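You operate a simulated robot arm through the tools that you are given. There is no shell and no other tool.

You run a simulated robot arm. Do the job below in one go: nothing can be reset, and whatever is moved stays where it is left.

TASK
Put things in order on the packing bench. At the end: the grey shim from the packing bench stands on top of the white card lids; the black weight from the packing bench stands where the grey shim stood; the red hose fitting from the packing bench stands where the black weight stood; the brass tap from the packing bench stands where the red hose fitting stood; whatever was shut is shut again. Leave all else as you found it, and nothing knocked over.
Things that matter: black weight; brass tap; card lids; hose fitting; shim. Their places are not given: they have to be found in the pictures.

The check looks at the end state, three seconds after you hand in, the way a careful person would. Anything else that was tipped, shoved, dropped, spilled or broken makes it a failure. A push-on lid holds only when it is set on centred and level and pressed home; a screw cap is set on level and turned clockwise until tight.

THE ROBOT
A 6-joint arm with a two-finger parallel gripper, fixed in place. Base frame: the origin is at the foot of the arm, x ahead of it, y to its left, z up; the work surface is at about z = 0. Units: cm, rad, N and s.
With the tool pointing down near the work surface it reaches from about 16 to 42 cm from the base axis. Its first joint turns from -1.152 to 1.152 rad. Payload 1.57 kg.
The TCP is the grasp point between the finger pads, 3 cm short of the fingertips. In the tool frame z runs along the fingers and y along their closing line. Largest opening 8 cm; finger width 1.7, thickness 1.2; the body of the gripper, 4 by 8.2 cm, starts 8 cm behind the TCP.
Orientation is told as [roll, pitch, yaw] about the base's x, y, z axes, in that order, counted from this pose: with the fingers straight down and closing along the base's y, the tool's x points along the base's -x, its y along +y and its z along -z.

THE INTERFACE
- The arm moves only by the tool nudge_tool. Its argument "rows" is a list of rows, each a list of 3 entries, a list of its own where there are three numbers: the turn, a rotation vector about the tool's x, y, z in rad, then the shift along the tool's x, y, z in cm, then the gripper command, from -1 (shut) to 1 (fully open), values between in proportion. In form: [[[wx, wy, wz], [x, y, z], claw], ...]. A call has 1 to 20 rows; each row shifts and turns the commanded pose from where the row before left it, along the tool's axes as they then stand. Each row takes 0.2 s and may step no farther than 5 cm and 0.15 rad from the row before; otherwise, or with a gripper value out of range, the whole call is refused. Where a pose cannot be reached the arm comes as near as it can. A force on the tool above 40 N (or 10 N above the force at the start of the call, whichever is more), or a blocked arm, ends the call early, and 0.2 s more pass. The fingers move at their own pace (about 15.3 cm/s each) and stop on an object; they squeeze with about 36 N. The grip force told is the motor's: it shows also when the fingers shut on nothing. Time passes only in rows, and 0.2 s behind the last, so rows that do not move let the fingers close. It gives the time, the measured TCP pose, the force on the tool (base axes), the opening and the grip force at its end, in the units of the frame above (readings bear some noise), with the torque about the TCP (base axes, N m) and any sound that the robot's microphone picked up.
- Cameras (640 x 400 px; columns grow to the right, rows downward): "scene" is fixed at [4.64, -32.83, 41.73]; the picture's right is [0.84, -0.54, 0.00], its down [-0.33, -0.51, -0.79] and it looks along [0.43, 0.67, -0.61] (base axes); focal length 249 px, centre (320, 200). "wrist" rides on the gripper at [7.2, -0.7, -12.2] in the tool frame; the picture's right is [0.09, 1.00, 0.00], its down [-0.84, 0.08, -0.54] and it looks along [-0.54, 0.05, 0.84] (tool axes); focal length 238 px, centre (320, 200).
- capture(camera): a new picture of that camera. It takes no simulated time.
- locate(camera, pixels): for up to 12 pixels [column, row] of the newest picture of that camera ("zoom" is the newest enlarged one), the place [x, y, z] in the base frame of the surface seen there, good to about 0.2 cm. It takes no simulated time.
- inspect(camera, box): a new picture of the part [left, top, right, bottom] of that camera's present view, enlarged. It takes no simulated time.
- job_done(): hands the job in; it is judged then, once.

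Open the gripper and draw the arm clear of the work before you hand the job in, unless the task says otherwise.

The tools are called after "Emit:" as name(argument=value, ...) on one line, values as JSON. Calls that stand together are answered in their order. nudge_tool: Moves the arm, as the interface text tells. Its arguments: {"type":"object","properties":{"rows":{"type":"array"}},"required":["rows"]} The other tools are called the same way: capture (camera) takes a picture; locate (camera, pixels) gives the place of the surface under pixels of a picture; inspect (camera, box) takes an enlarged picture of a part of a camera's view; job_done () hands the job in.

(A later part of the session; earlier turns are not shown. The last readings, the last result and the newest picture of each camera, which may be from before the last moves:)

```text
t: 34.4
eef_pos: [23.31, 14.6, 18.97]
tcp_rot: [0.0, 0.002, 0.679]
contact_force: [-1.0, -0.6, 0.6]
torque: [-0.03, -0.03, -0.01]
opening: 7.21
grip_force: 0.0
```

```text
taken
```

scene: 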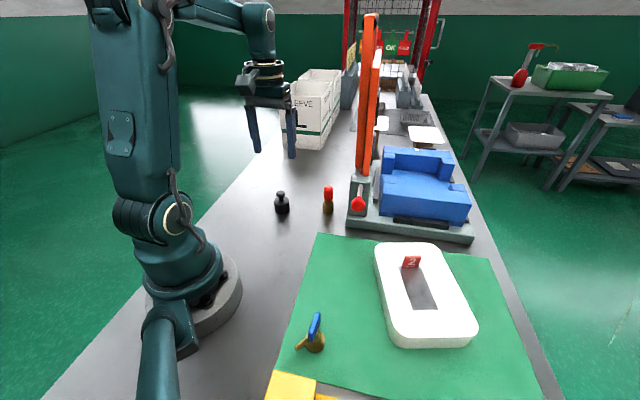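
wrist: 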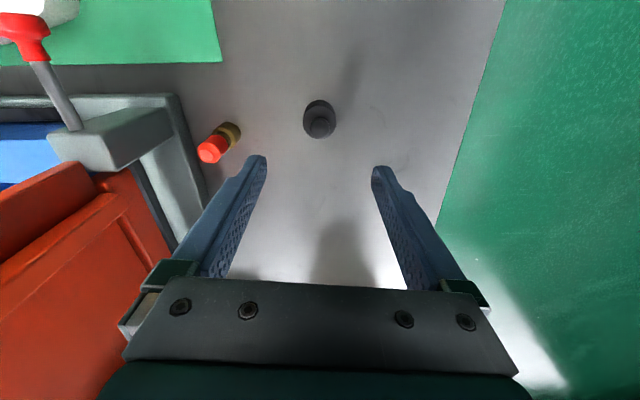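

The fitting shows at wrist (218,145), and the press post, lever and knob at the left. I locate the fitting and the press faces nearest it.

Emit:
locate(camera="wrist", pixels=[[212, 150], [230, 131], [205, 155], [220, 158], [238, 127], [130, 150], [50, 140], [175, 96], [200, 200], [100, 190], [140, 210], [40, 240]])

Emit:
locate(camera="scene", pixels=[[283, 207], [328, 188], [323, 208], [333, 208], [328, 213], [362, 170], [360, 120], [364, 60], [368, 18], [380, 55], [372, 160], [351, 215]])

Emit:
inspect(camera="wrist", box=[180, 100, 276, 180])

```text
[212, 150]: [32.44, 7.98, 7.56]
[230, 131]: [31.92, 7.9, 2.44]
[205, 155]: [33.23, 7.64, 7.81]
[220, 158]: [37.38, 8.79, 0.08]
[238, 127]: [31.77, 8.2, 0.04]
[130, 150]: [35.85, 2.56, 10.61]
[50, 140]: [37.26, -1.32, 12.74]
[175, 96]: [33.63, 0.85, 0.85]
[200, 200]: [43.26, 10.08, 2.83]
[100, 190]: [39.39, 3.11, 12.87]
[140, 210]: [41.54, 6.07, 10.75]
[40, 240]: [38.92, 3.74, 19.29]
```

```text
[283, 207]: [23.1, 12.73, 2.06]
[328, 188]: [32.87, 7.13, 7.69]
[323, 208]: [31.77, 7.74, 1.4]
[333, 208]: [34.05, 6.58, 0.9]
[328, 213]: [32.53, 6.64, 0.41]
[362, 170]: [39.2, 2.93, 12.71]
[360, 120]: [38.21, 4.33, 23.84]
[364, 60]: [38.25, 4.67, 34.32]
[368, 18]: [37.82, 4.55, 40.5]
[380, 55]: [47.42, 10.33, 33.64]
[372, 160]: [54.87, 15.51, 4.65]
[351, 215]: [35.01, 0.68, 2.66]
```

```text
5.00 times, centred on (228, 140) of wrist
```

zoom: 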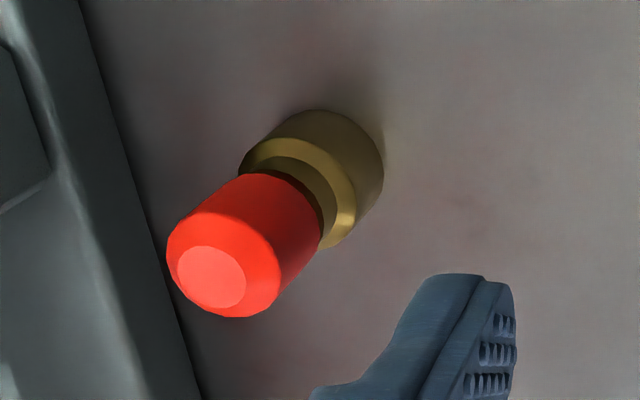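

I locate the fitting's top face and brass base edges in this zoom.

Emit:
locate(camera="zoom", pixels=[[210, 278], [180, 265], [240, 290], [195, 215], [270, 280], [285, 190], [252, 162], [340, 240], [320, 115], [380, 160], [300, 150], [340, 200]])

```text
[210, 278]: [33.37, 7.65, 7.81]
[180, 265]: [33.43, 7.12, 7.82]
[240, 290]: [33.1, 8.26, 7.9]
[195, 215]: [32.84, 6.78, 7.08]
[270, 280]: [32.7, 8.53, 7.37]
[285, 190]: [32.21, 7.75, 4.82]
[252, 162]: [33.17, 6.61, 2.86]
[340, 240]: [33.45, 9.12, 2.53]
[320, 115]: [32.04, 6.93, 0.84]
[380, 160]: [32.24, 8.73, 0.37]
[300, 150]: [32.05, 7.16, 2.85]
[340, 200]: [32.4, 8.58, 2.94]
```

The fitting's axis is near (33.2,7.7), top z 7.9, brass part up to z 3; the lever stands about 6 cm beyond it. I turn the yaw to about -0.5 so that the gripper's thin side faces the lever and post, then look again from nearer.

Emit:
nudge_tool(rows=[[[0, 0, 0.147], [0, 0, 0], 0.8], [[0, 0, 0.147], [0, 0, 0], 0.8], [[0, 0, 0.147], [0, 0, 0], 0.8], [[0, 0, 0.147], [0, 0, 0], 0.8], [[0, 0, 0.147], [0, 0, 0], 0.8], [[0, 0, 0.147], [0, 0, 0], 0.8], [[0, 0, 0.147], [0, 0, 0], 0.8], [[0, 0, 0.15], [0, 0, 0], 0.8], [[0, 0, 0], [-1.5, -1.5, 0], 0.8], [[0, 0, 0], [-1.5, -1.5, 0], 0.8], [[0, 0, 0], [0, 0, 0], 0.8]])

Emit:
capture(camera="wrist")

Emit:
capture(camera="scene")

```text
t: 36.8
eef_pos: [24.61, 10.67, 18.9]
tcp_rot: [-0.002, 0.0, -0.499]
contact_force: [0.3, -0.7, -0.5]
torque: [-0.01, 0.02, 0.0]
opening: 7.18
grip_force: 0.0
```

```text
taken
```

wrist: 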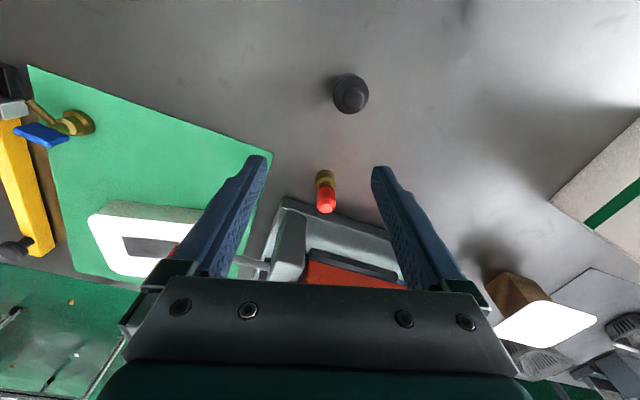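

```text
taken
```

scene: 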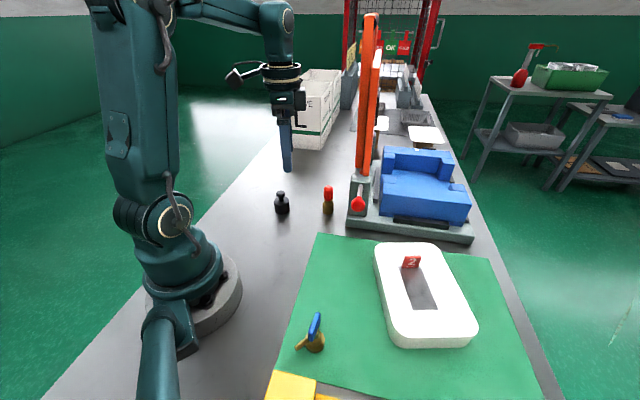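

The fitting now lies straight ahead of the tool at wrist (326,190). I zoom on it and locate its base, top and the press's nearest edges.

Emit:
inspect(camera="wrist", box=[262, 150, 390, 250])

Emit:
locate(camera="zoom", pixels=[[325, 300], [292, 290], [358, 290], [325, 318], [320, 95], [280, 120], [368, 120], [285, 160], [368, 160], [325, 150], [300, 205], [350, 205]])

Emit:
locate(camera="wrist", pixels=[[285, 200], [305, 215], [280, 275], [350, 222], [395, 238], [320, 255], [350, 265], [400, 280], [310, 262], [330, 275], [260, 262], [300, 240]])

```text
4.00 times, centred on (326, 200) of wrist
```

zoom: 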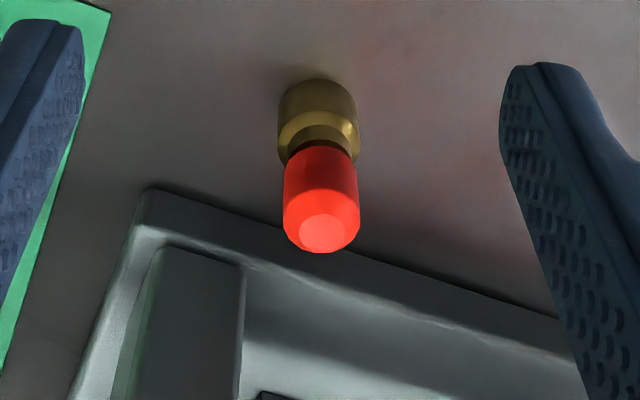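

```text
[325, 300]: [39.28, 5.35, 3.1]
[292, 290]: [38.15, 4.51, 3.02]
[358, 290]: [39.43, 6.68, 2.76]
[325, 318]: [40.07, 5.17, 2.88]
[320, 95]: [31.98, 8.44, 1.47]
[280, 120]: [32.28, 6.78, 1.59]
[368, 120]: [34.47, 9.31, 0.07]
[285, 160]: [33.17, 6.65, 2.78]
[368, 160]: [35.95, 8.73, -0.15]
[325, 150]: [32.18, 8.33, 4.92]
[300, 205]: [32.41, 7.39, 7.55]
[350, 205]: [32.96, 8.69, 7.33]
```

```text
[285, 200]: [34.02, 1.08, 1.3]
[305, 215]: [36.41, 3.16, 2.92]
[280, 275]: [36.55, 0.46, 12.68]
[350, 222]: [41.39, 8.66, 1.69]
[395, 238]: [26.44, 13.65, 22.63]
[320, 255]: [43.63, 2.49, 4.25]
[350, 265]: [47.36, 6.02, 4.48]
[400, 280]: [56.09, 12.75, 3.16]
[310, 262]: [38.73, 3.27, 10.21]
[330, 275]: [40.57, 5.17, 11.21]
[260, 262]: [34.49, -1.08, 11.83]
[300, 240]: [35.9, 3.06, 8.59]
```

The fitting's axis is about (33.15,7.75); the lever's lower end is near (38.7,3.3) from z 10 up. I lean the tool 0.2 rad away from the lever (fingers pointing outward) and move to above the fitting at z≈14.

Emit:
nudge_tool(rows=[[[0, -0.1, 0], [0, 0, 0], 0.8], [[0, -0.1, 0], [0, 0, 0], 0.8], [[0, 0, 0], [-1.487, 0.306, 1.322], 0.8], [[0, 0, 0], [-1.487, 0.306, 1.322], 0.8], [[0, 0, 0], [-1.487, 0.306, 1.322], 0.8], [[0, 0, 0], [-1.487, 0.306, 1.322], 0.8], [[0, 0, 0], [-1.487, 0.306, 1.322], 0.8], [[0, 0, 0], [0, 0, 0], 0.8], [[0, 0, 0], [0, 0, 0], 0.8]])

Emit:
capture(camera="wrist")

Emit:
capture(camera="scene")

```text
t: 38.8
eef_pos: [33.08, 7.88, 13.88]
tcp_rot: [-0.001, -0.202, -0.5]
contact_force: [0.2, -0.6, 0.7]
torque: [-0.01, 0.03, 0.03]
opening: 7.19
grip_force: 0.1
```

```text
taken
```

wrist: 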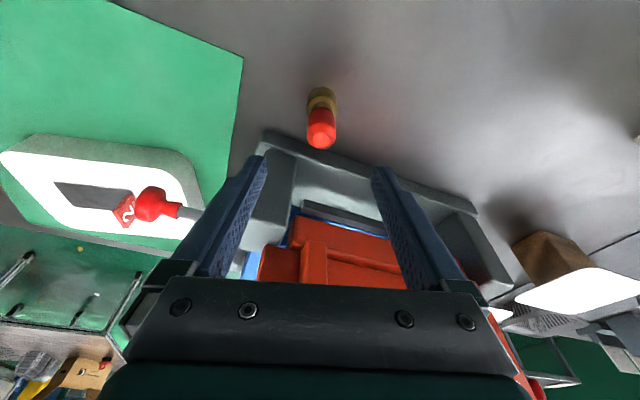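

```text
taken
```

scene: 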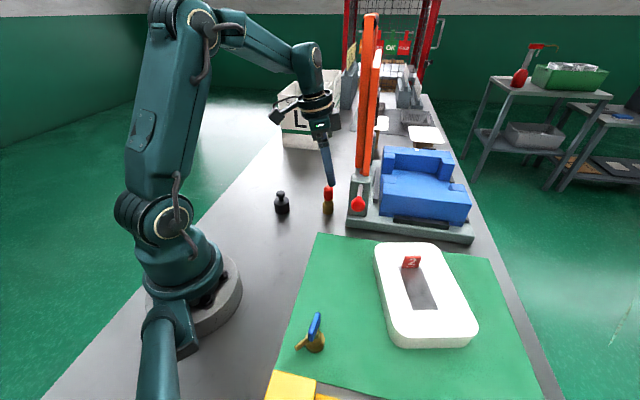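

The tool leans clear of the lever. I locate the fitting again from this view, around (322,130) and its base (321,95).

Emit:
inspect(camera="wrist", box=[282, 75, 362, 155])

Emit:
locate(camera="zoom", pixels=[[312, 340], [250, 320], [375, 320], [312, 260], [240, 270], [390, 270], [310, 80], [235, 120], [395, 120], [310, 180], [225, 160], [400, 160]])

```text
5.00 times, centred on (322, 115) of wrist
```

zoom: 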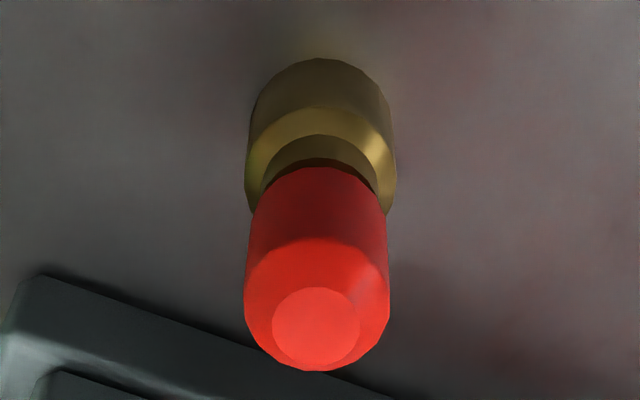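

```text
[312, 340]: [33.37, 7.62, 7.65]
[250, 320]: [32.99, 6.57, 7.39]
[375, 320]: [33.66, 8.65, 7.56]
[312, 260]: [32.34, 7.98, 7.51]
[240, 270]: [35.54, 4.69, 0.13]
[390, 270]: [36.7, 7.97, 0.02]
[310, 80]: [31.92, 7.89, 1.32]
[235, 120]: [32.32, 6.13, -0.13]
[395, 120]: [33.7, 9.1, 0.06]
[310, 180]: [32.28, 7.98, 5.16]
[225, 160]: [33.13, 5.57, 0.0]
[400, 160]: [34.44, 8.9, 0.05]
```

The fitting's axis is centred on the tool (offset under 0.1 cm). I descend vertically 10.3 cm, fingers straddling it, to TCP z≈3.55.

Emit:
nudge_tool(rows=[[[0, 0, 0], [0.4975, -0.05, 2.45], 0.8], [[0, 0, 0], [0.4975, 0, 2.45], 0.8], [[0, 0, 0], [0.4975, 0, 2.45], 0.8], [[0, 0, 0], [0.358, 0, 1.764], 0.8], [[0, 0, 0], [0.205, 0, 1.01], 0.8], [[0, 0, 0], [0, 0, 0], 0.8]])

Emit:
capture(camera="wrist")

Emit:
inspect(camera="scene", box=[280, 110, 420, 240])

```text
t: 40.2
eef_pos: [32.85, 7.81, 3.59]
tcp_rot: [0.0, -0.2, -0.5]
contact_force: [-0.5, 0.2, -0.5]
torque: [0.02, -0.02, -0.04]
opening: 7.2
grip_force: 0.0
```

```text
taken
```

wrist: 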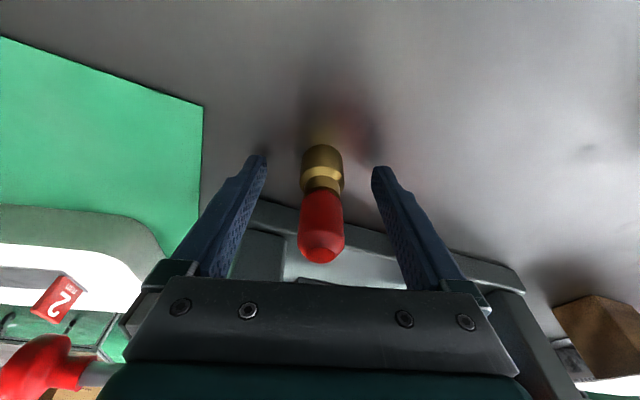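

```text
3.08 times, centred on (350, 175) of scene
```

zoom: 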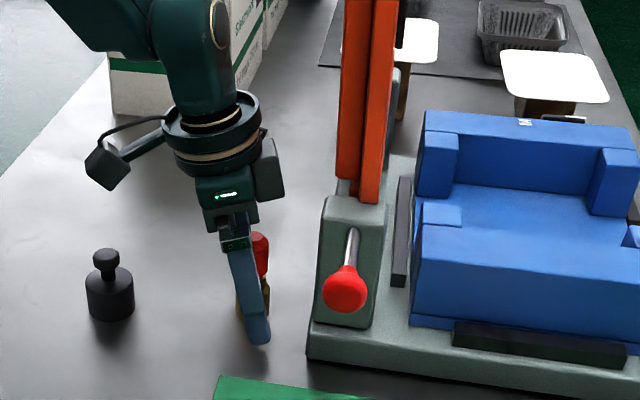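

The fitting stands midway between the fingers (column 322). I close on the brass body.

Emit:
nudge_tool(rows=[[[0, 0, 0], [0, 0, 0], 0.2], [[0, 0, 0], [0, 0, 0], -0.2], [[0, 0, 0], [0, 0, 0], -1], [[0, 0, 0], [0, 0, 0], -1], [[0, 0, 0], [0, 0, 0], -1]])

Emit:
inspect(camera="wrist", box=[240, 120, 400, 280])

Emit:
inspect(camera="scene", box=[300, 160, 360, 230])

```text
t: 41.4
eef_pos: [32.94, 7.76, 3.58]
tcp_rot: [0.0, -0.201, -0.499]
contact_force: [-0.5, -0.4, 0.4]
torque: [-0.01, -0.03, -0.03]
opening: 2.74
grip_force: 36.2
```

```text
2.50 times, centred on (320, 200) of wrist
```

zoom: 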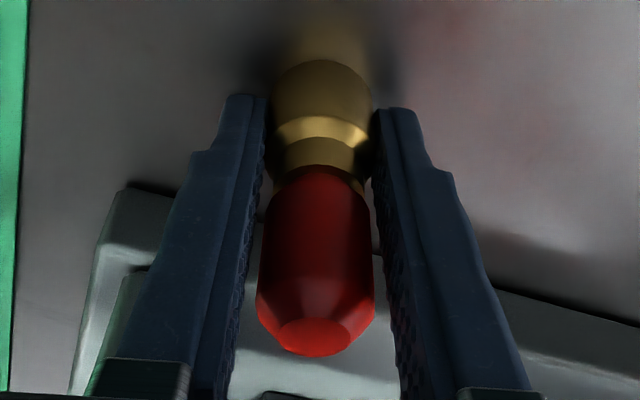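

```text
5.71 times, centred on (330, 195) of scene
```

zoom: 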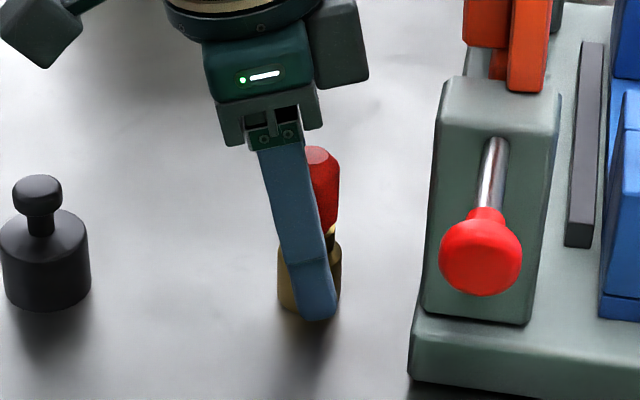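

The brass body is held at opening 2.74 with 36 N. I lift vertically by 12.5 cm with the lean kept.

Emit:
nudge_tool(rows=[[[0, 0, 0], [-0.0995, 0, -0.49], -1], [[0, 0, 0], [-0.2985, 0, -1.47], -1], [[0, 0, 0], [-0.4975, 0, -2.45], -1], [[0, 0, 0], [-0.597, 0, -2.94], -1], [[0, 0, 0], [-0.597, 0, -2.94], -1], [[0, 0, 0], [-0.398, 0, -1.96], -1], [[0, 0, 0], [0, 0, 0], -1]])

Emit:
capture(camera="scene")

Emit:
capture(camera="wrist")

```text
t: 43.0
eef_pos: [32.82, 7.81, 16.14]
tcp_rot: [0.0, -0.199, -0.499]
contact_force: [-0.6, -0.3, -0.8]
torque: [-0.01, -0.03, 0.01]
opening: 2.73
grip_force: 36.4
```

```text
taken
```

scene: 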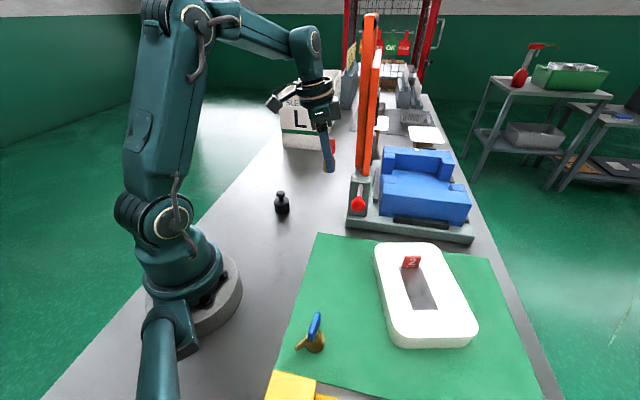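

```text
taken
```

wrist: 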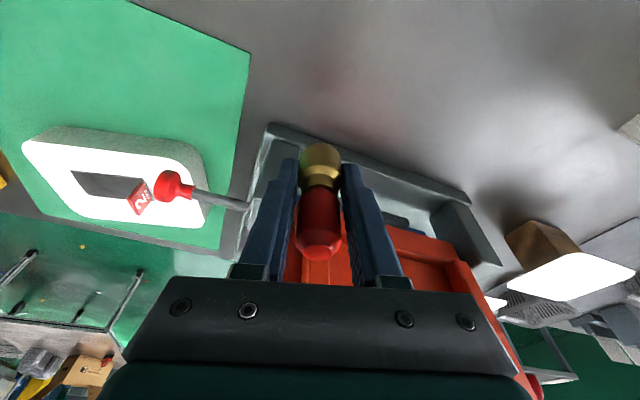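

The fitting hangs upright in the grip. I draw back from the press by 6 cm and turn about the vertical to yaw ≈0.6, keeping the lean.

Emit:
nudge_tool(rows=[[[0, 0, 0], [1.96, 0, -0.398], -1], [[0, 0, 0], [1.96, 0, -0.398], -1], [[0, 0, 0], [1.96, 0, -0.398], -1], [[-0.0273, 0, -0.1347], [0, 0, 0], -1], [[-0.0273, 0, -0.1347], [0, 0, 0], -1], [[-0.0273, 0, -0.1347], [0, 0, 0], -1], [[-0.0273, 0, -0.1347], [0, 0, 0], -1], [[-0.0273, 0, -0.1347], [0, 0, 0], -1], [[-0.0273, 0, -0.1347], [0, 0, 0], -1], [[-0.0273, 0, -0.1347], [0, 0, 0], -1], [[-0.0273, 0, -0.1347], [0, 0, 0], -1], [[0, 0, 0], [0, 0, 0], -1]])

```text
t: 45.6
eef_pos: [27.55, 10.62, 16.16]
tcp_rot: [-0.001, -0.199, 0.601]
contact_force: [-0.4, -0.7, -1.6]
torque: [-0.04, 0.02, 0.02]
opening: 2.71
grip_force: 36.0
```

Yaw 0.601, lean kept. Now I carry it to above the weight's old spot (23.2,28.8).

Emit:
nudge_tool(rows=[[[0, 0, 0], [-0.45, 1.247, 0.0915], -1], [[0, 0, 0], [-0.9, 2.494, 0.183], -1], [[0, 0, 0], [-0.9, 2.494, 0.183], -1], [[0, 0, 0], [-0.9, 2.494, 0.183], -1], [[0, 0, 0], [-0.9, 2.494, 0.183], -1], [[0, 0, 0], [-0.9, 2.494, 0.183], -1], [[0, 0, 0], [-0.9, 2.494, 0.183], -1], [[0, 0, 0], [-0.45, 1.247, 0.0915], -1], [[0, 0, 0], [0, 0, 0], -1], [[0, 0, 0], [0, 0, 0], -1]])

Emit:
capture(camera="scene")

Emit:
capture(camera="wrist")

```text
t: 47.8
eef_pos: [23.33, 28.78, 16.37]
tcp_rot: [-0.001, -0.2, 0.6]
contact_force: [-0.2, 0.3, -1.7]
torque: [0.02, -0.01, -0.01]
opening: 2.73
grip_force: 36.0
```

```text
taken
```

scene: 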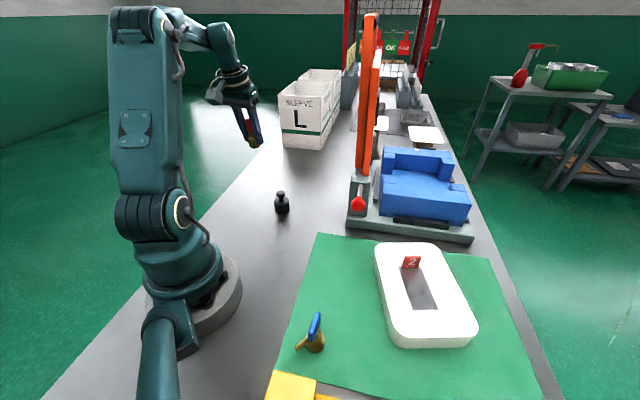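

```text
taken
```

wrist: 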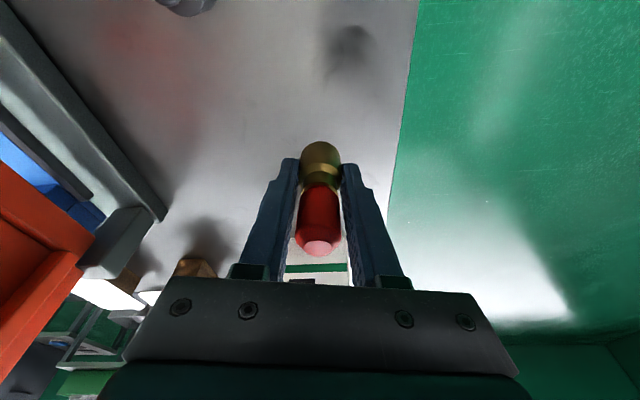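

I locate the held fitting from the wrist view (top face (318,248), red sides, brass) to find its axis against the target.

Emit:
locate(camera="wrist", pixels=[[318, 249], [302, 243], [336, 243], [318, 225], [320, 155], [320, 195]])

```text
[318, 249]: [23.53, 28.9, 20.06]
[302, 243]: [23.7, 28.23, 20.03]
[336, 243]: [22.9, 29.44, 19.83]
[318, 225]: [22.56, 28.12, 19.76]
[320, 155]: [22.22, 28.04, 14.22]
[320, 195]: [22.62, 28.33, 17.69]
```

The axis is about (23.4,28.85); I shift 0.15 back and lower by 12.2 cm so that the bottom is some 0.6 cm above the bench.

Emit:
nudge_tool(rows=[[[0, 0, 0], [0.6445, 0, 2.42], -1], [[0, 0, 0], [0.597, 0, 2.94], -1], [[0, 0, 0], [0.597, 0, 2.94], -1], [[0, 0, 0], [0.4975, 0, 2.45], -1], [[0, 0, 0], [0.239, 0, 1.176], -1], [[0, 0, 0], [0, 0, 0], -1], [[0, 0, 0], [0, 0, 0], -1]])

Emit:
inspect(camera="scene", box=[220, 120, 310, 220])

Emit:
capture(camera="wrist")

```text
t: 49.4
eef_pos: [23.22, 28.69, 3.96]
tcp_rot: [0.001, -0.202, 0.602]
contact_force: [-0.1, -5.4, 20.7]
torque: [-0.18, 0.0, -0.07]
opening: 2.71
grip_force: 35.7
```

```text
4.00 times, centred on (265, 170) of scene
```

zoom: 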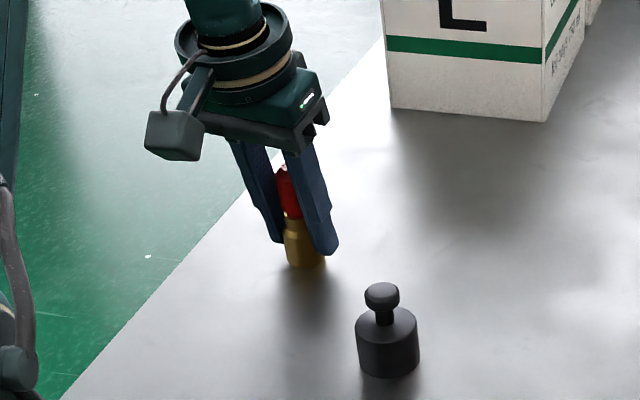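

```text
taken
```

wrist: 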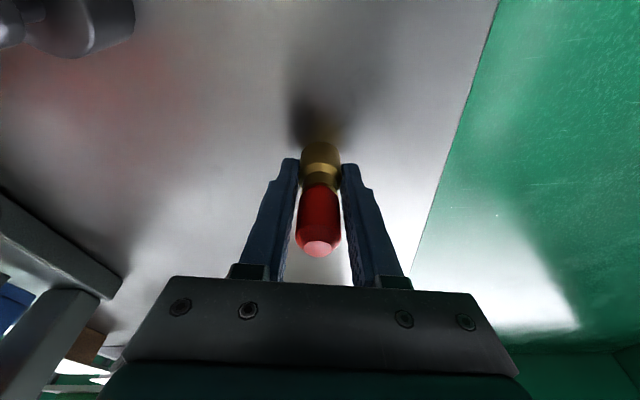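

The force is 20.7 N up at TCP z 3.96, so the fitting's bottom already touches (it slid about 0.4 cm down in the grip). I zoom in to check that it is upright before doing anything else.

Emit:
inspect(camera="scene", box=[275, 155, 310, 195])

Emit:
inspect(camera="wrist", box=[270, 120, 370, 270])

Emit:
locate(camera="zoom", pixels=[[320, 330], [320, 200], [320, 90]])

Emit:
inspect(camera="scene", box=[270, 150, 330, 200])

```text
10.00 times, centred on (292, 175) of scene
```

zoom: 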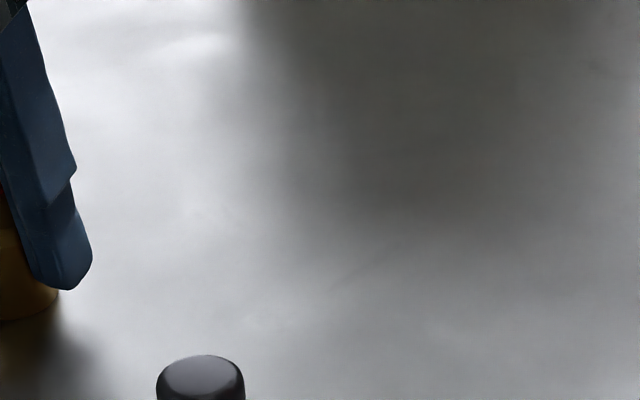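

```text
2.67 times, centred on (320, 195) of wrist
```

zoom: 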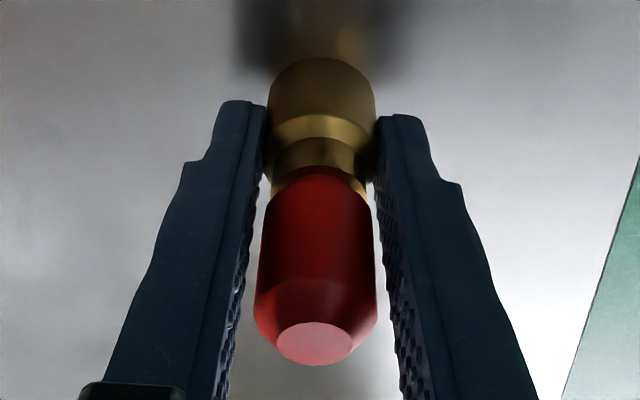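

```text
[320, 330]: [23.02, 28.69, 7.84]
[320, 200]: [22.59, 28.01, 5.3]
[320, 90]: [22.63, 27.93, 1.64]
```

```text
8.00 times, centred on (300, 175) of scene
```

zoom: 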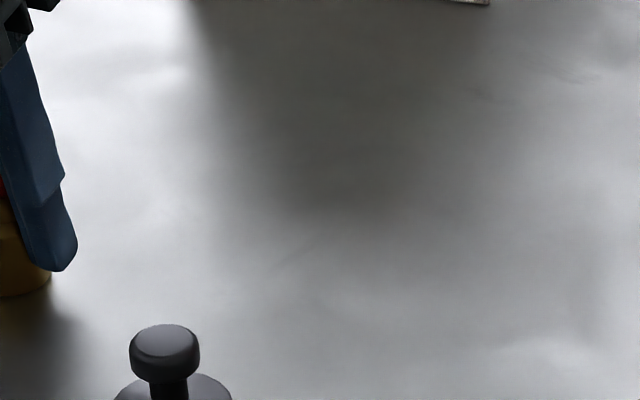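

I measure the fitting's tilt by locating points along its near side in the wrist zoom: brass, red side, and the top face's rim.

Emit:
inspect(camera="wrist", box=[270, 130, 370, 260])

Emit:
locate(camera="zoom", pixels=[[316, 372], [316, 396], [316, 350], [285, 372], [346, 372], [318, 200], [318, 240], [318, 280], [318, 60], [318, 80], [318, 100], [318, 45]])

```text
3.08 times, centred on (320, 195) of wrist
```

zoom: 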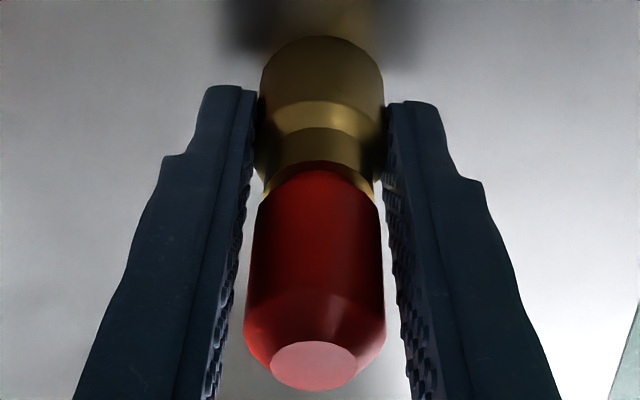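

```text
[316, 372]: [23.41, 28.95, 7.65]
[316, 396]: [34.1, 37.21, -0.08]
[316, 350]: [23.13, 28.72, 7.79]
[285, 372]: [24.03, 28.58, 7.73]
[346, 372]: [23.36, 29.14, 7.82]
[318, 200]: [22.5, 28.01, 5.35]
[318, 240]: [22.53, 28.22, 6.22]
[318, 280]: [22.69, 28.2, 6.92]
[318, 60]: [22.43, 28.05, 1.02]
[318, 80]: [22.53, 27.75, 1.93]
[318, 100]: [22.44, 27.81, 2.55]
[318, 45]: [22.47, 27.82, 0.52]
```

It is upright (top at z 7.7, brass side vertical within a degree), with axis about (23.5,28.6). I raise it slightly, shift by +0.25 in tool y and 0.1 back, and lower again gently onto the exact spot.

Emit:
nudge_tool(rows=[[[0, 0, 0], [-0.08, 0, -0.392], -1], [[0, 0, 0], [0.1, 0.25, 0], -1], [[0, 0, 0], [0, 0, 0], -1], [[0, 0, 0], [0.03, 0, 0.147], -1], [[0, 0, 0], [0, 0, 0], -1]])

```text
t: 50.6
eef_pos: [22.87, 28.82, 4.19]
tcp_rot: [0.0, -0.199, 0.601]
contact_force: [0.4, 0.8, -0.6]
torque: [0.0, -0.03, 0.01]
opening: 2.74
grip_force: 35.6
```

It hangs free at z 4.19. I lower by small steps of 0.08 cm until the force shows contact.

Emit:
nudge_tool(rows=[[[0, 0, 0], [0.016, 0, 0.078], -1], [[0, 0, 0], [0.016, 0, 0.078], -1], [[0, 0, 0], [0, 0, 0], -1]])

```text
t: 51.4
eef_pos: [22.79, 28.77, 4.06]
tcp_rot: [-0.001, -0.201, 0.6]
contact_force: [0.3, -0.1, -1.2]
torque: [0.04, -0.02, -0.04]
opening: 2.73
grip_force: 35.6
```

No contact yet (-1.2 N). I continue down in small steps.

Emit:
nudge_tool(rows=[[[0, 0, 0], [0.016, 0, 0.078], -1], [[0, 0, 0], [0, 0, 0], -1]])

Emit:
nudge_tool(rows=[[[0, 0, 0], [0.016, 0, 0.078], -1], [[0, 0, 0], [0, 0, 0], -1]])

```text
t: 52.0
eef_pos: [22.74, 28.95, 3.89]
tcp_rot: [0.0, -0.201, 0.599]
contact_force: [-0.6, 0.7, -0.8]
torque: [0.01, -0.03, -0.02]
opening: 2.71
grip_force: 35.6
```

```text
t: 52.6
eef_pos: [22.74, 28.81, 3.97]
tcp_rot: [0.0, -0.203, 0.6]
contact_force: [-4.4, -5.8, 20.7]
torque: [-0.19, 0.07, -0.01]
opening: 2.71
grip_force: 36.0
```

Contact at 20 N. I ease up by 0.06 cm and open the fingers gradually.

Emit:
nudge_tool(rows=[[[0, 0, 0], [-0.012, 0, -0.06], -1], [[0, 0, 0], [0, 0, 0], -1], [[0, 0, 0], [0, 0, 0], -0.25], [[0, 0, 0], [0, 0, 0], 0], [[0, 0, 0], [0, 0, 0], 0.4], [[0, 0, 0], [0, 0, 0], 0.6]])

Emit:
capture(camera="wrist")

Emit:
inspect(camera="scene", box=[220, 120, 310, 220])

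```text
t: 54.0
eef_pos: [22.73, 28.87, 3.81]
tcp_rot: [0.001, -0.198, 0.6]
contact_force: [-0.1, -0.6, 1.1]
torque: [0.03, 0.02, -0.02]
opening: 6.4
grip_force: 0.0
```

```text
taken
```

wrist: 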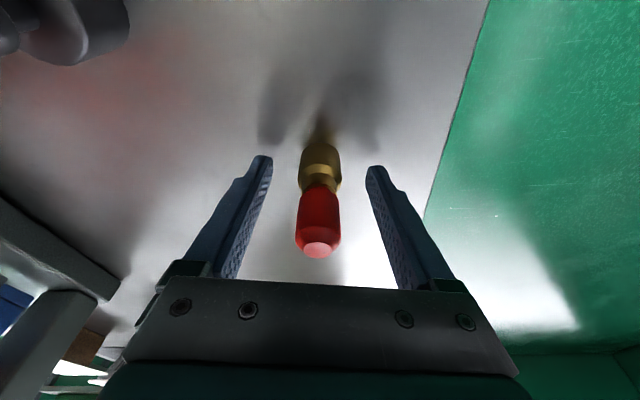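

```text
4.00 times, centred on (265, 170) of scene
```

zoom: 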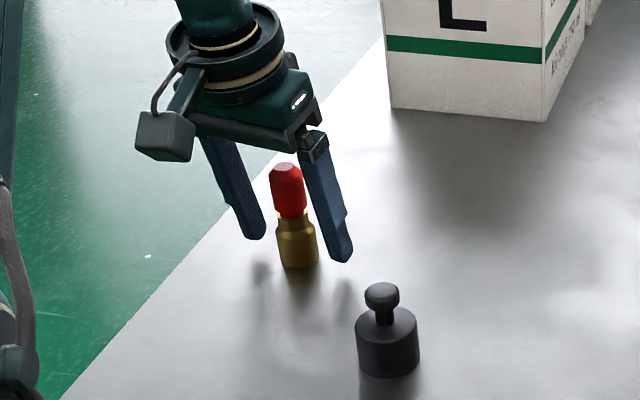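

The fitting stands free at the weight's old spot. I rise vertically 14 cm, then take the lean out.

Emit:
nudge_tool(rows=[[[0, 0, 0], [-0.199, 0, -0.98], 0.6], [[0, 0, 0], [-0.398, 0, -1.96], 0.6], [[0, 0, 0], [-0.597, 0, -2.94], 0.6], [[0, 0, 0], [-0.597, 0, -2.94], 0.6], [[0, 0, 0], [-0.597, 0, -2.94], 0.6], [[0, 0, 0], [-0.398, 0, -1.96], 0.6], [[0, 0.1, 0], [0, 0, 0], 0.6], [[0, 0.1, 0], [0, 0, 0], 0.6], [[0, 0, 0], [0, 0, 0], 0.6]])

Emit:
capture(camera="scene")

Emit:
capture(camera="wrist")

```text
t: 56.0
eef_pos: [22.84, 28.6, 18.07]
tcp_rot: [-0.001, 0.002, 0.602]
contact_force: [-0.1, -0.8, 0.1]
torque: [0.0, 0.0, 0.01]
opening: 6.41
grip_force: 0.0
```

```text
taken
```

scene: 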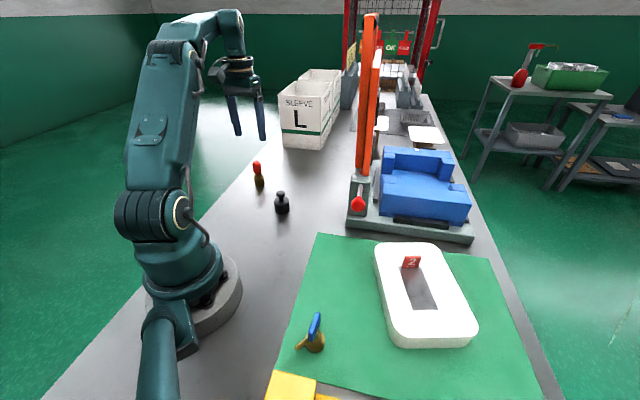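

```text
taken
```

wrist: 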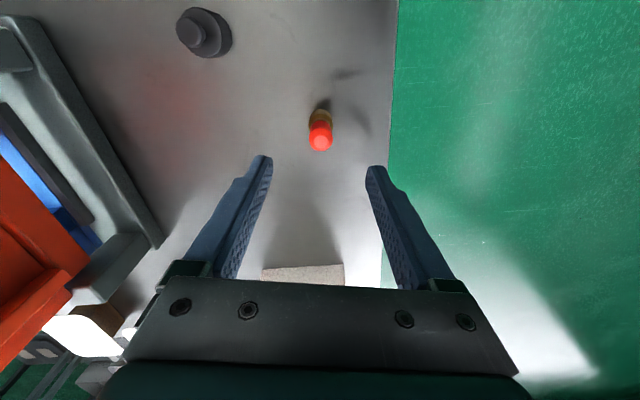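

The fitting (258,176) and weight (282,203) stand well. Now I swing along the inner arc at z≈18 toward the tap for a close look.

Emit:
nudge_tool(rows=[[[0, 0, 0.0917], [1.24, -3.11, 0], 0.6], [[0, 0, 0.0917], [1.24, -3.11, 0], 0.6], [[0, 0, 0.0917], [1.27, -3.26, 0], 0.6], [[0, 0, 0.0917], [1.27, -3.26, 0], 0.6], [[0, 0, 0.0917], [0.405, -3.49, 0], 0.6], [[0, 0, 0.0917], [0.405, -3.49, 0], 0.6], [[0, 0, 0.0917], [0.27, -4.0, 0], 0.6], [[0, 0, 0.0917], [0.27, -4.0, 0], 0.6], [[0, 0, 0.0917], [0.36, -3.62, 0], 0.6], [[0, 0, 0.0917], [0.36, -3.62, 0], 0.6], [[0, 0, 0.0917], [1.27, -3.69, 0], 0.6], [[0, 0, 0.0917], [1.27, -3.69, 0], 0.6], [[0, 0, 0], [0, 0, 0], 0.6], [[0, 0, 0], [0, 0, 0], 0.6]])

Emit:
capture(camera="wrist")

Emit:
capture(camera="scene")

```text
t: 59.0
eef_pos: [17.19, -12.81, 18.04]
tcp_rot: [0.0, -0.001, -0.499]
contact_force: [-0.5, 0.0, 0.2]
torque: [-0.02, 0.03, 0.0]
opening: 6.39
grip_force: 0.1
```

```text
taken
```

wrist: 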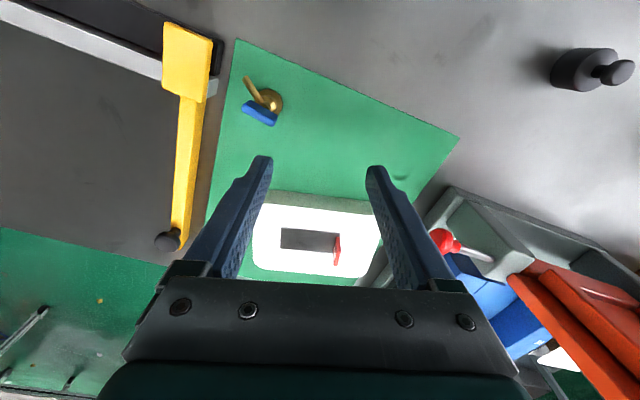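

```text
taken
```

scene: 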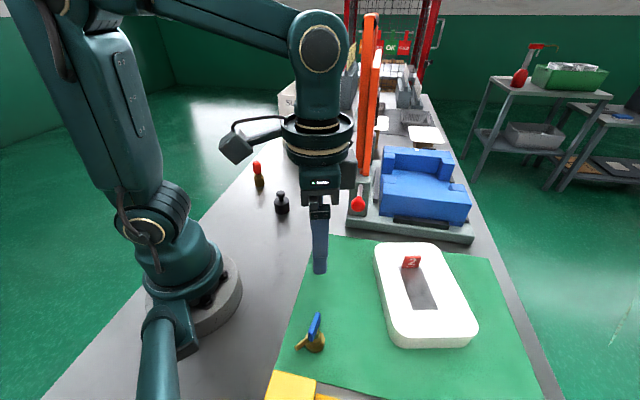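

The tap shows at wrist (262,100). I zoom on it in both views and locate its parts.

Emit:
inspect(camera="wrist", box=[222, 65, 302, 135])

Emit:
inspect(camera="scene", box=[285, 295, 345, 365])

```text
5.71 times, centred on (262, 100) of wrist
```

zoom: 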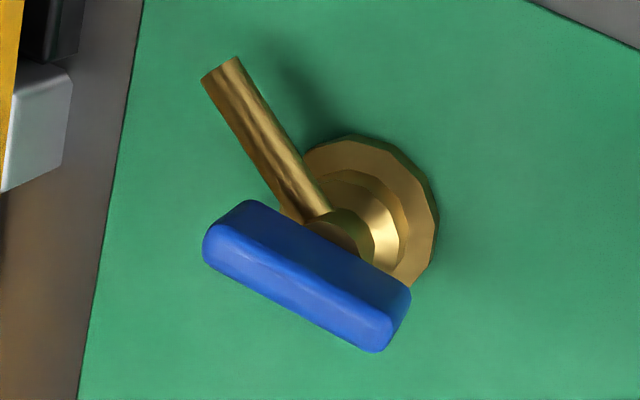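

```text
5.71 times, centred on (315, 330) of scene
```

zoom: 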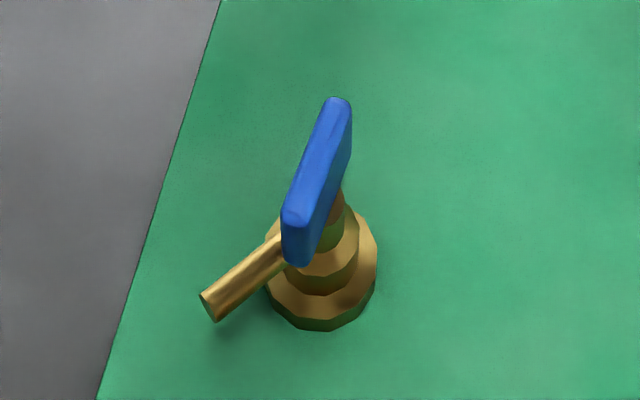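

The tap has a round flange, a stem, a spout toward the robot and a blue bar handle on top. I locate the handle ends, spout end and flange rim in the wrist zoom's frame and the scene zoom.

Emit:
locate(camera="zoom", pixels=[[340, 102], [294, 215], [318, 155], [300, 255], [345, 145], [210, 303], [245, 265], [320, 320], [372, 265], [273, 225], [325, 285], [345, 225]])

Emit:
locate(camera="wrist", pixels=[[247, 103], [272, 118], [258, 112], [247, 108], [269, 124], [247, 79], [262, 97], [273, 92], [282, 104], [271, 103], [268, 112], [255, 106]])

```text
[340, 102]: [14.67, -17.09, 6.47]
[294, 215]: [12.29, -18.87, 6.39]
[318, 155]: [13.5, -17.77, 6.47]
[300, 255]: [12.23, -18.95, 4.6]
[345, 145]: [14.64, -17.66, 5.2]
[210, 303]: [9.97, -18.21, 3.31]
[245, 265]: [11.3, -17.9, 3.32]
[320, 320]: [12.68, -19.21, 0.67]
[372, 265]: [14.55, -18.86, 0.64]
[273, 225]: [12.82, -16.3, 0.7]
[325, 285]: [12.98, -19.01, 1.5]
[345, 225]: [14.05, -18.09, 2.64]
```

```text
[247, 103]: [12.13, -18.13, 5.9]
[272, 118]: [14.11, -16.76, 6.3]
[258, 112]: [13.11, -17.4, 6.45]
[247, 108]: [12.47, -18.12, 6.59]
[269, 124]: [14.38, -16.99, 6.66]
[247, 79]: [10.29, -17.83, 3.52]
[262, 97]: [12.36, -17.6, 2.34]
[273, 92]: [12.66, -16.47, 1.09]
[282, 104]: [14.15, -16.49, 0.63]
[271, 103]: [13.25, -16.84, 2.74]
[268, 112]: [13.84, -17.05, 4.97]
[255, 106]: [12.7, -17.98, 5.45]
```

The tap's axis is about (13.5,-17.75), flange radius 1.55, spout at z≈3.4 toward -x; the handle bar runs along about 35°, z 4.6–6.5, ~3.3 long. I check the surroundings (yellow part at (285,385), mat) for clearance and zoom in again on the handle.

Emit:
locate(camera="scene", pixels=[[285, 380], [312, 382], [270, 395], [325, 395], [300, 365], [280, 360], [260, 340], [340, 340]])

Emit:
locate(wrist="wrist", camera="wrist", pixels=[[185, 45], [195, 80], [185, 150], [210, 90], [215, 45], [230, 130], [300, 80], [180, 200]])

```text
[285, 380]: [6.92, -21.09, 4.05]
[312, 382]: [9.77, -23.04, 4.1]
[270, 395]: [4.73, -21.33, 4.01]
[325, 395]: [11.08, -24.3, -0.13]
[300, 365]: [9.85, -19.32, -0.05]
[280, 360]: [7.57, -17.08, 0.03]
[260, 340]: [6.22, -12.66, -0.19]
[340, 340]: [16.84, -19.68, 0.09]
```

```text
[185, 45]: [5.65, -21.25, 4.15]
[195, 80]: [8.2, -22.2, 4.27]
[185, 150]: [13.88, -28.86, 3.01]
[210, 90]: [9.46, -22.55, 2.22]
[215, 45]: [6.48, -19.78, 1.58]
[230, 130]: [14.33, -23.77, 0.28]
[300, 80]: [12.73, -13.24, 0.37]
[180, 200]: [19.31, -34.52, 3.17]
```

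There is room all round. I turn the yaw to -0.96 so that the fingers close along the handle's length (gripping its end faces), lean 0.2 as needed later near the lever, and move above the tap at z≈13.

Emit:
nudge_tool(rows=[[[0, 0, 0.115], [0, 0, 0], 0.4], [[0, 0, 0.115], [0, 0, 0], 0.4], [[0, 0, 0.115], [0, 0, 0], 0.4], [[0, 0, 0.116], [0, 0, 0], 0.4], [[0, -0.1, 0], [0, 0, 0], 0.4], [[0, -0.1, 0], [0, 0, 0], 0.4], [[0, 0, 0], [-0.188, -1.95, 1.753], 0.4], [[0, 0, 0], [-0.188, -1.95, 1.753], 0.4], [[0, 0, 0], [-0.188, -1.95, 1.753], 0.4], [[0, 0, 0], [0, 0, 0], 0.4], [[0, 0, 0], [0, 0, 0], 0.4]])

Emit:
capture(camera="wrist")

Emit:
capture(camera="scene")

```text
t: 61.4
eef_pos: [12.99, -17.38, 13.24]
tcp_rot: [0.0, -0.201, -0.962]
contact_force: [-0.1, -0.6, -0.3]
torque: [-0.01, 0.01, 0.0]
opening: 5.6
grip_force: 0.1
```

```text
taken
```

wrist: 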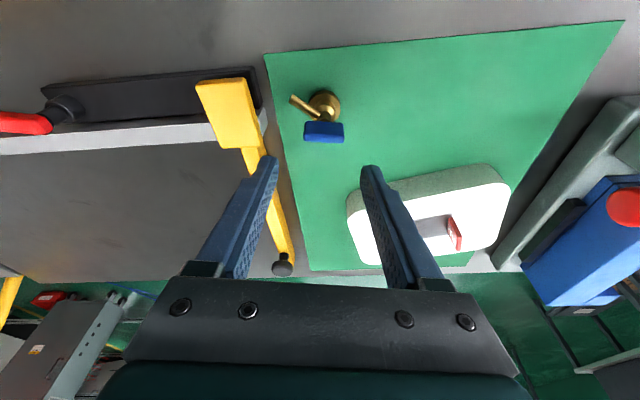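

```text
taken
```

scene: 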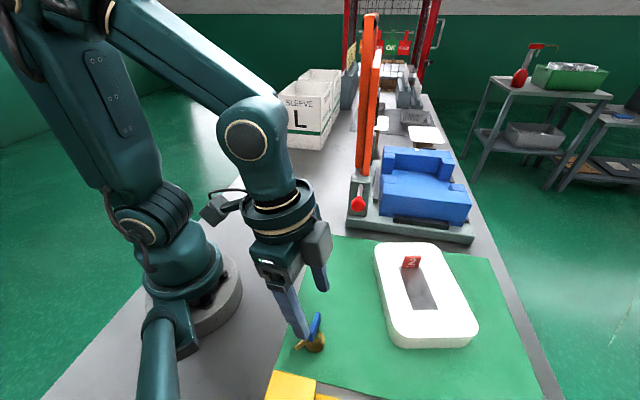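

The handle bar lies level across the wrist picture at (324,131), so the closing line matches it. I zoom and locate its ends.

Emit:
inspect(camera="wrist", box=[280, 80, 370, 150])

Emit:
locate(camera="zoom", pixels=[[210, 320], [420, 320], [315, 330], [315, 260], [205, 250], [420, 255], [315, 90], [410, 130], [240, 110], [80, 110], [315, 345], [330, 200]])

```text
5.71 times, centred on (325, 115) of wrist
```

zoom: 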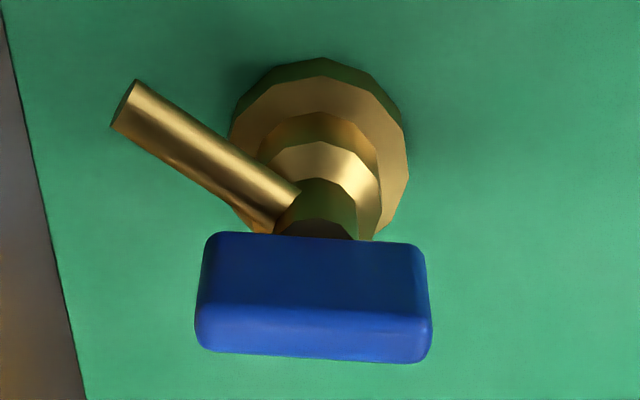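

```text
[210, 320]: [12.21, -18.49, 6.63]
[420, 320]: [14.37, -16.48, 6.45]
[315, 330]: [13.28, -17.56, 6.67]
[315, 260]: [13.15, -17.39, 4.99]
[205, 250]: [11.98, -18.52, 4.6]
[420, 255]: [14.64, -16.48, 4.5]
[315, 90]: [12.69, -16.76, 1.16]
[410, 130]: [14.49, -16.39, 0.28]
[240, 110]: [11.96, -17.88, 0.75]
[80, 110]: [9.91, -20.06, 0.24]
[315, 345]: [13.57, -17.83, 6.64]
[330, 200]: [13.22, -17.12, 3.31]
```

The handle centre is within 0.15–0.3 cm of the tool line. I correct by that and descend 6.1 cm to TCP z≈7.15, tips just above the spout's level.

Emit:
nudge_tool(rows=[[[0, 0, 0], [0.32, 0.05, 2.01], 0.4], [[0, 0, 0], [0.32, 0.05, 2.01], 0.4], [[0, 0, 0], [0.2, 0.05, 1.25], 0.4], [[0, 0, 0], [0.12, 0, 0.76], 0.4], [[0, 0, 0], [0, 0, 0], 0.4], [[0, 0, 0], [0, 0, 0], 0.4]])

Emit:
inspect(camera="wrist", box=[220, 110, 420, 250])

Emit:
inspect(camera="scene", box=[260, 270, 370, 370])

```text
t: 62.8
eef_pos: [13.09, -17.55, 6.81]
tcp_rot: [0.002, -0.199, -0.96]
contact_force: [0.0, -0.9, 0.1]
torque: [0.04, 0.03, -0.01]
opening: 5.57
grip_force: 0.1
```

```text
2.86 times, centred on (320, 180) of wrist
```

zoom: 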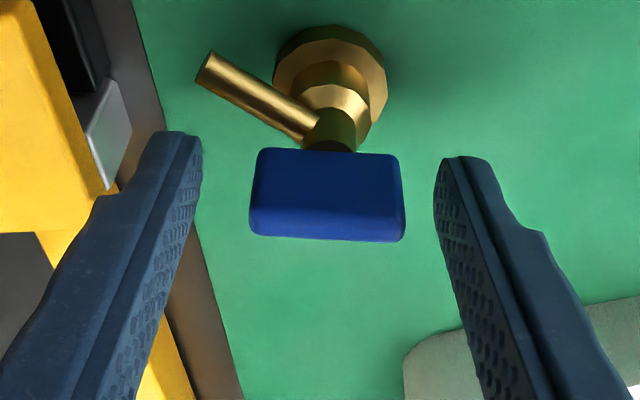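

```text
4.00 times, centred on (315, 320) of scene
```

zoom: 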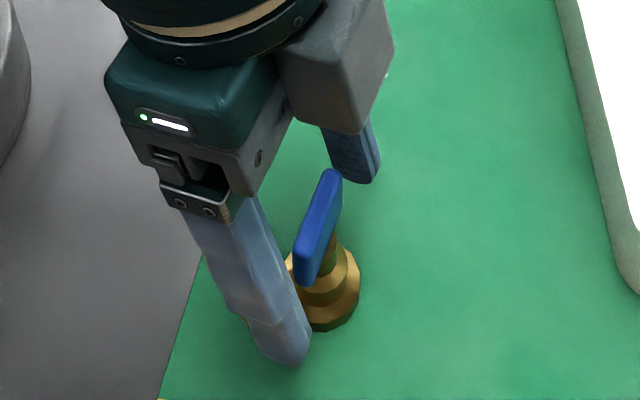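

The handle sits between the fingers, about 0.15 cm to the right. I shift 0.15 in tool y, rise 0.25 cm for spout clearance, then close on the handle's ends.

Emit:
nudge_tool(rows=[[[0, 0, 0], [-0.05, 0.15, -0.245], 0.4], [[0, 0, 0], [0, 0, 0], 0.4], [[0, 0, 0], [0, 0, 0], 0.0], [[0, 0, 0], [0, 0, 0], -0.15], [[0, 0, 0], [0, 0, 0], -1], [[0, 0, 0], [0, 0, 0], -1], [[0, 0, 0], [0, 0, 0], -1]])

Emit:
inspect(camera="wrist", box=[220, 110, 420, 250])

Emit:
inspect(camera="scene", box=[260, 270, 370, 370])

```text
t: 64.4
eef_pos: [13.38, -17.58, 7.05]
tcp_rot: [0.001, -0.202, -0.961]
contact_force: [0.5, 0.8, 2.5]
torque: [0.01, -0.01, 0.03]
opening: 3.32
grip_force: 36.0
```

```text
2.86 times, centred on (320, 180) of wrist
```

zoom: 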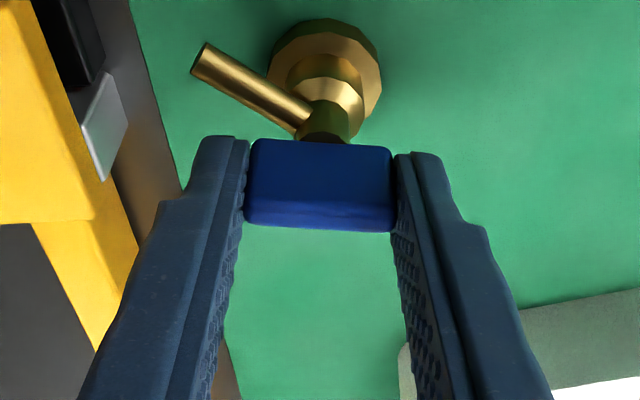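

```text
4.00 times, centred on (315, 320) of scene
```

zoom: 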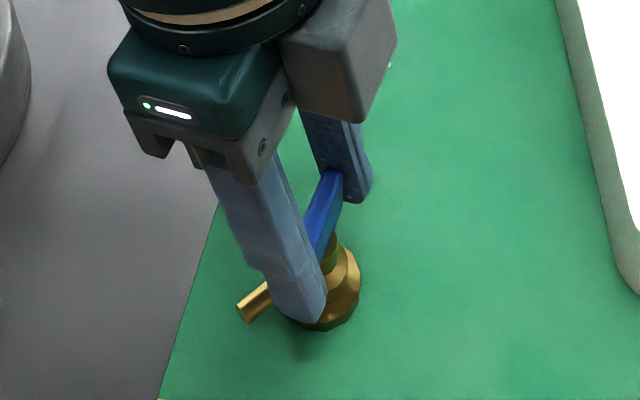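

The fingers hold the handle's ends (opening 3.32, 36 N). I lift 2 cm and look whether the tap hangs straight.

Emit:
nudge_tool(rows=[[[0, 0, 0], [-0.06, 0, -0.294], -1], [[0, 0, 0], [-0.1, 0, -0.49], -1], [[0, 0, 0], [-0.12, 0, -0.588], -1], [[0, 0, 0], [-0.12, 0, -0.588], -1], [[0, 0, 0], [0, 0, 0], -1]])

Emit:
inspect(camera="wrist", box=[220, 110, 420, 250])

Emit:
inspect(camera="scene", box=[260, 260, 370, 360])

```text
t: 65.6
eef_pos: [13.51, -17.44, 9.11]
tcp_rot: [0.0, -0.2, -0.961]
contact_force: [0.1, -0.3, -0.3]
torque: [-0.03, -0.02, -0.02]
opening: 3.29
grip_force: 36.0
```

```text
2.86 times, centred on (320, 180) of wrist
```

zoom: 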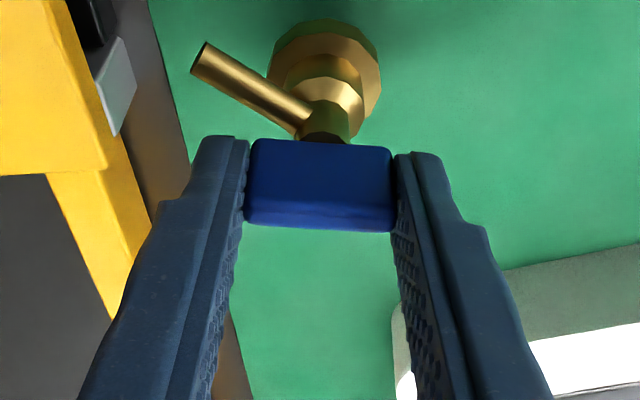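

```text
4.00 times, centred on (315, 310) of scene
```

zoom: 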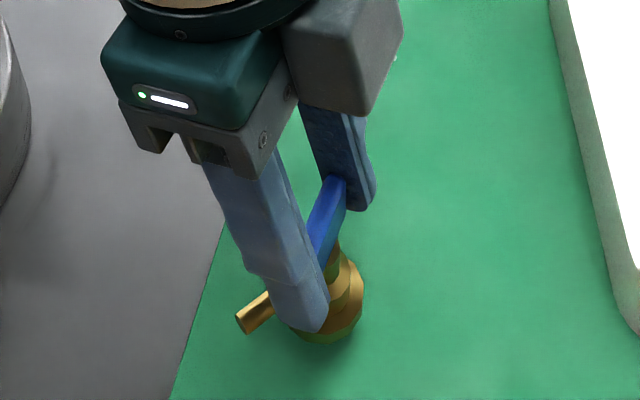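

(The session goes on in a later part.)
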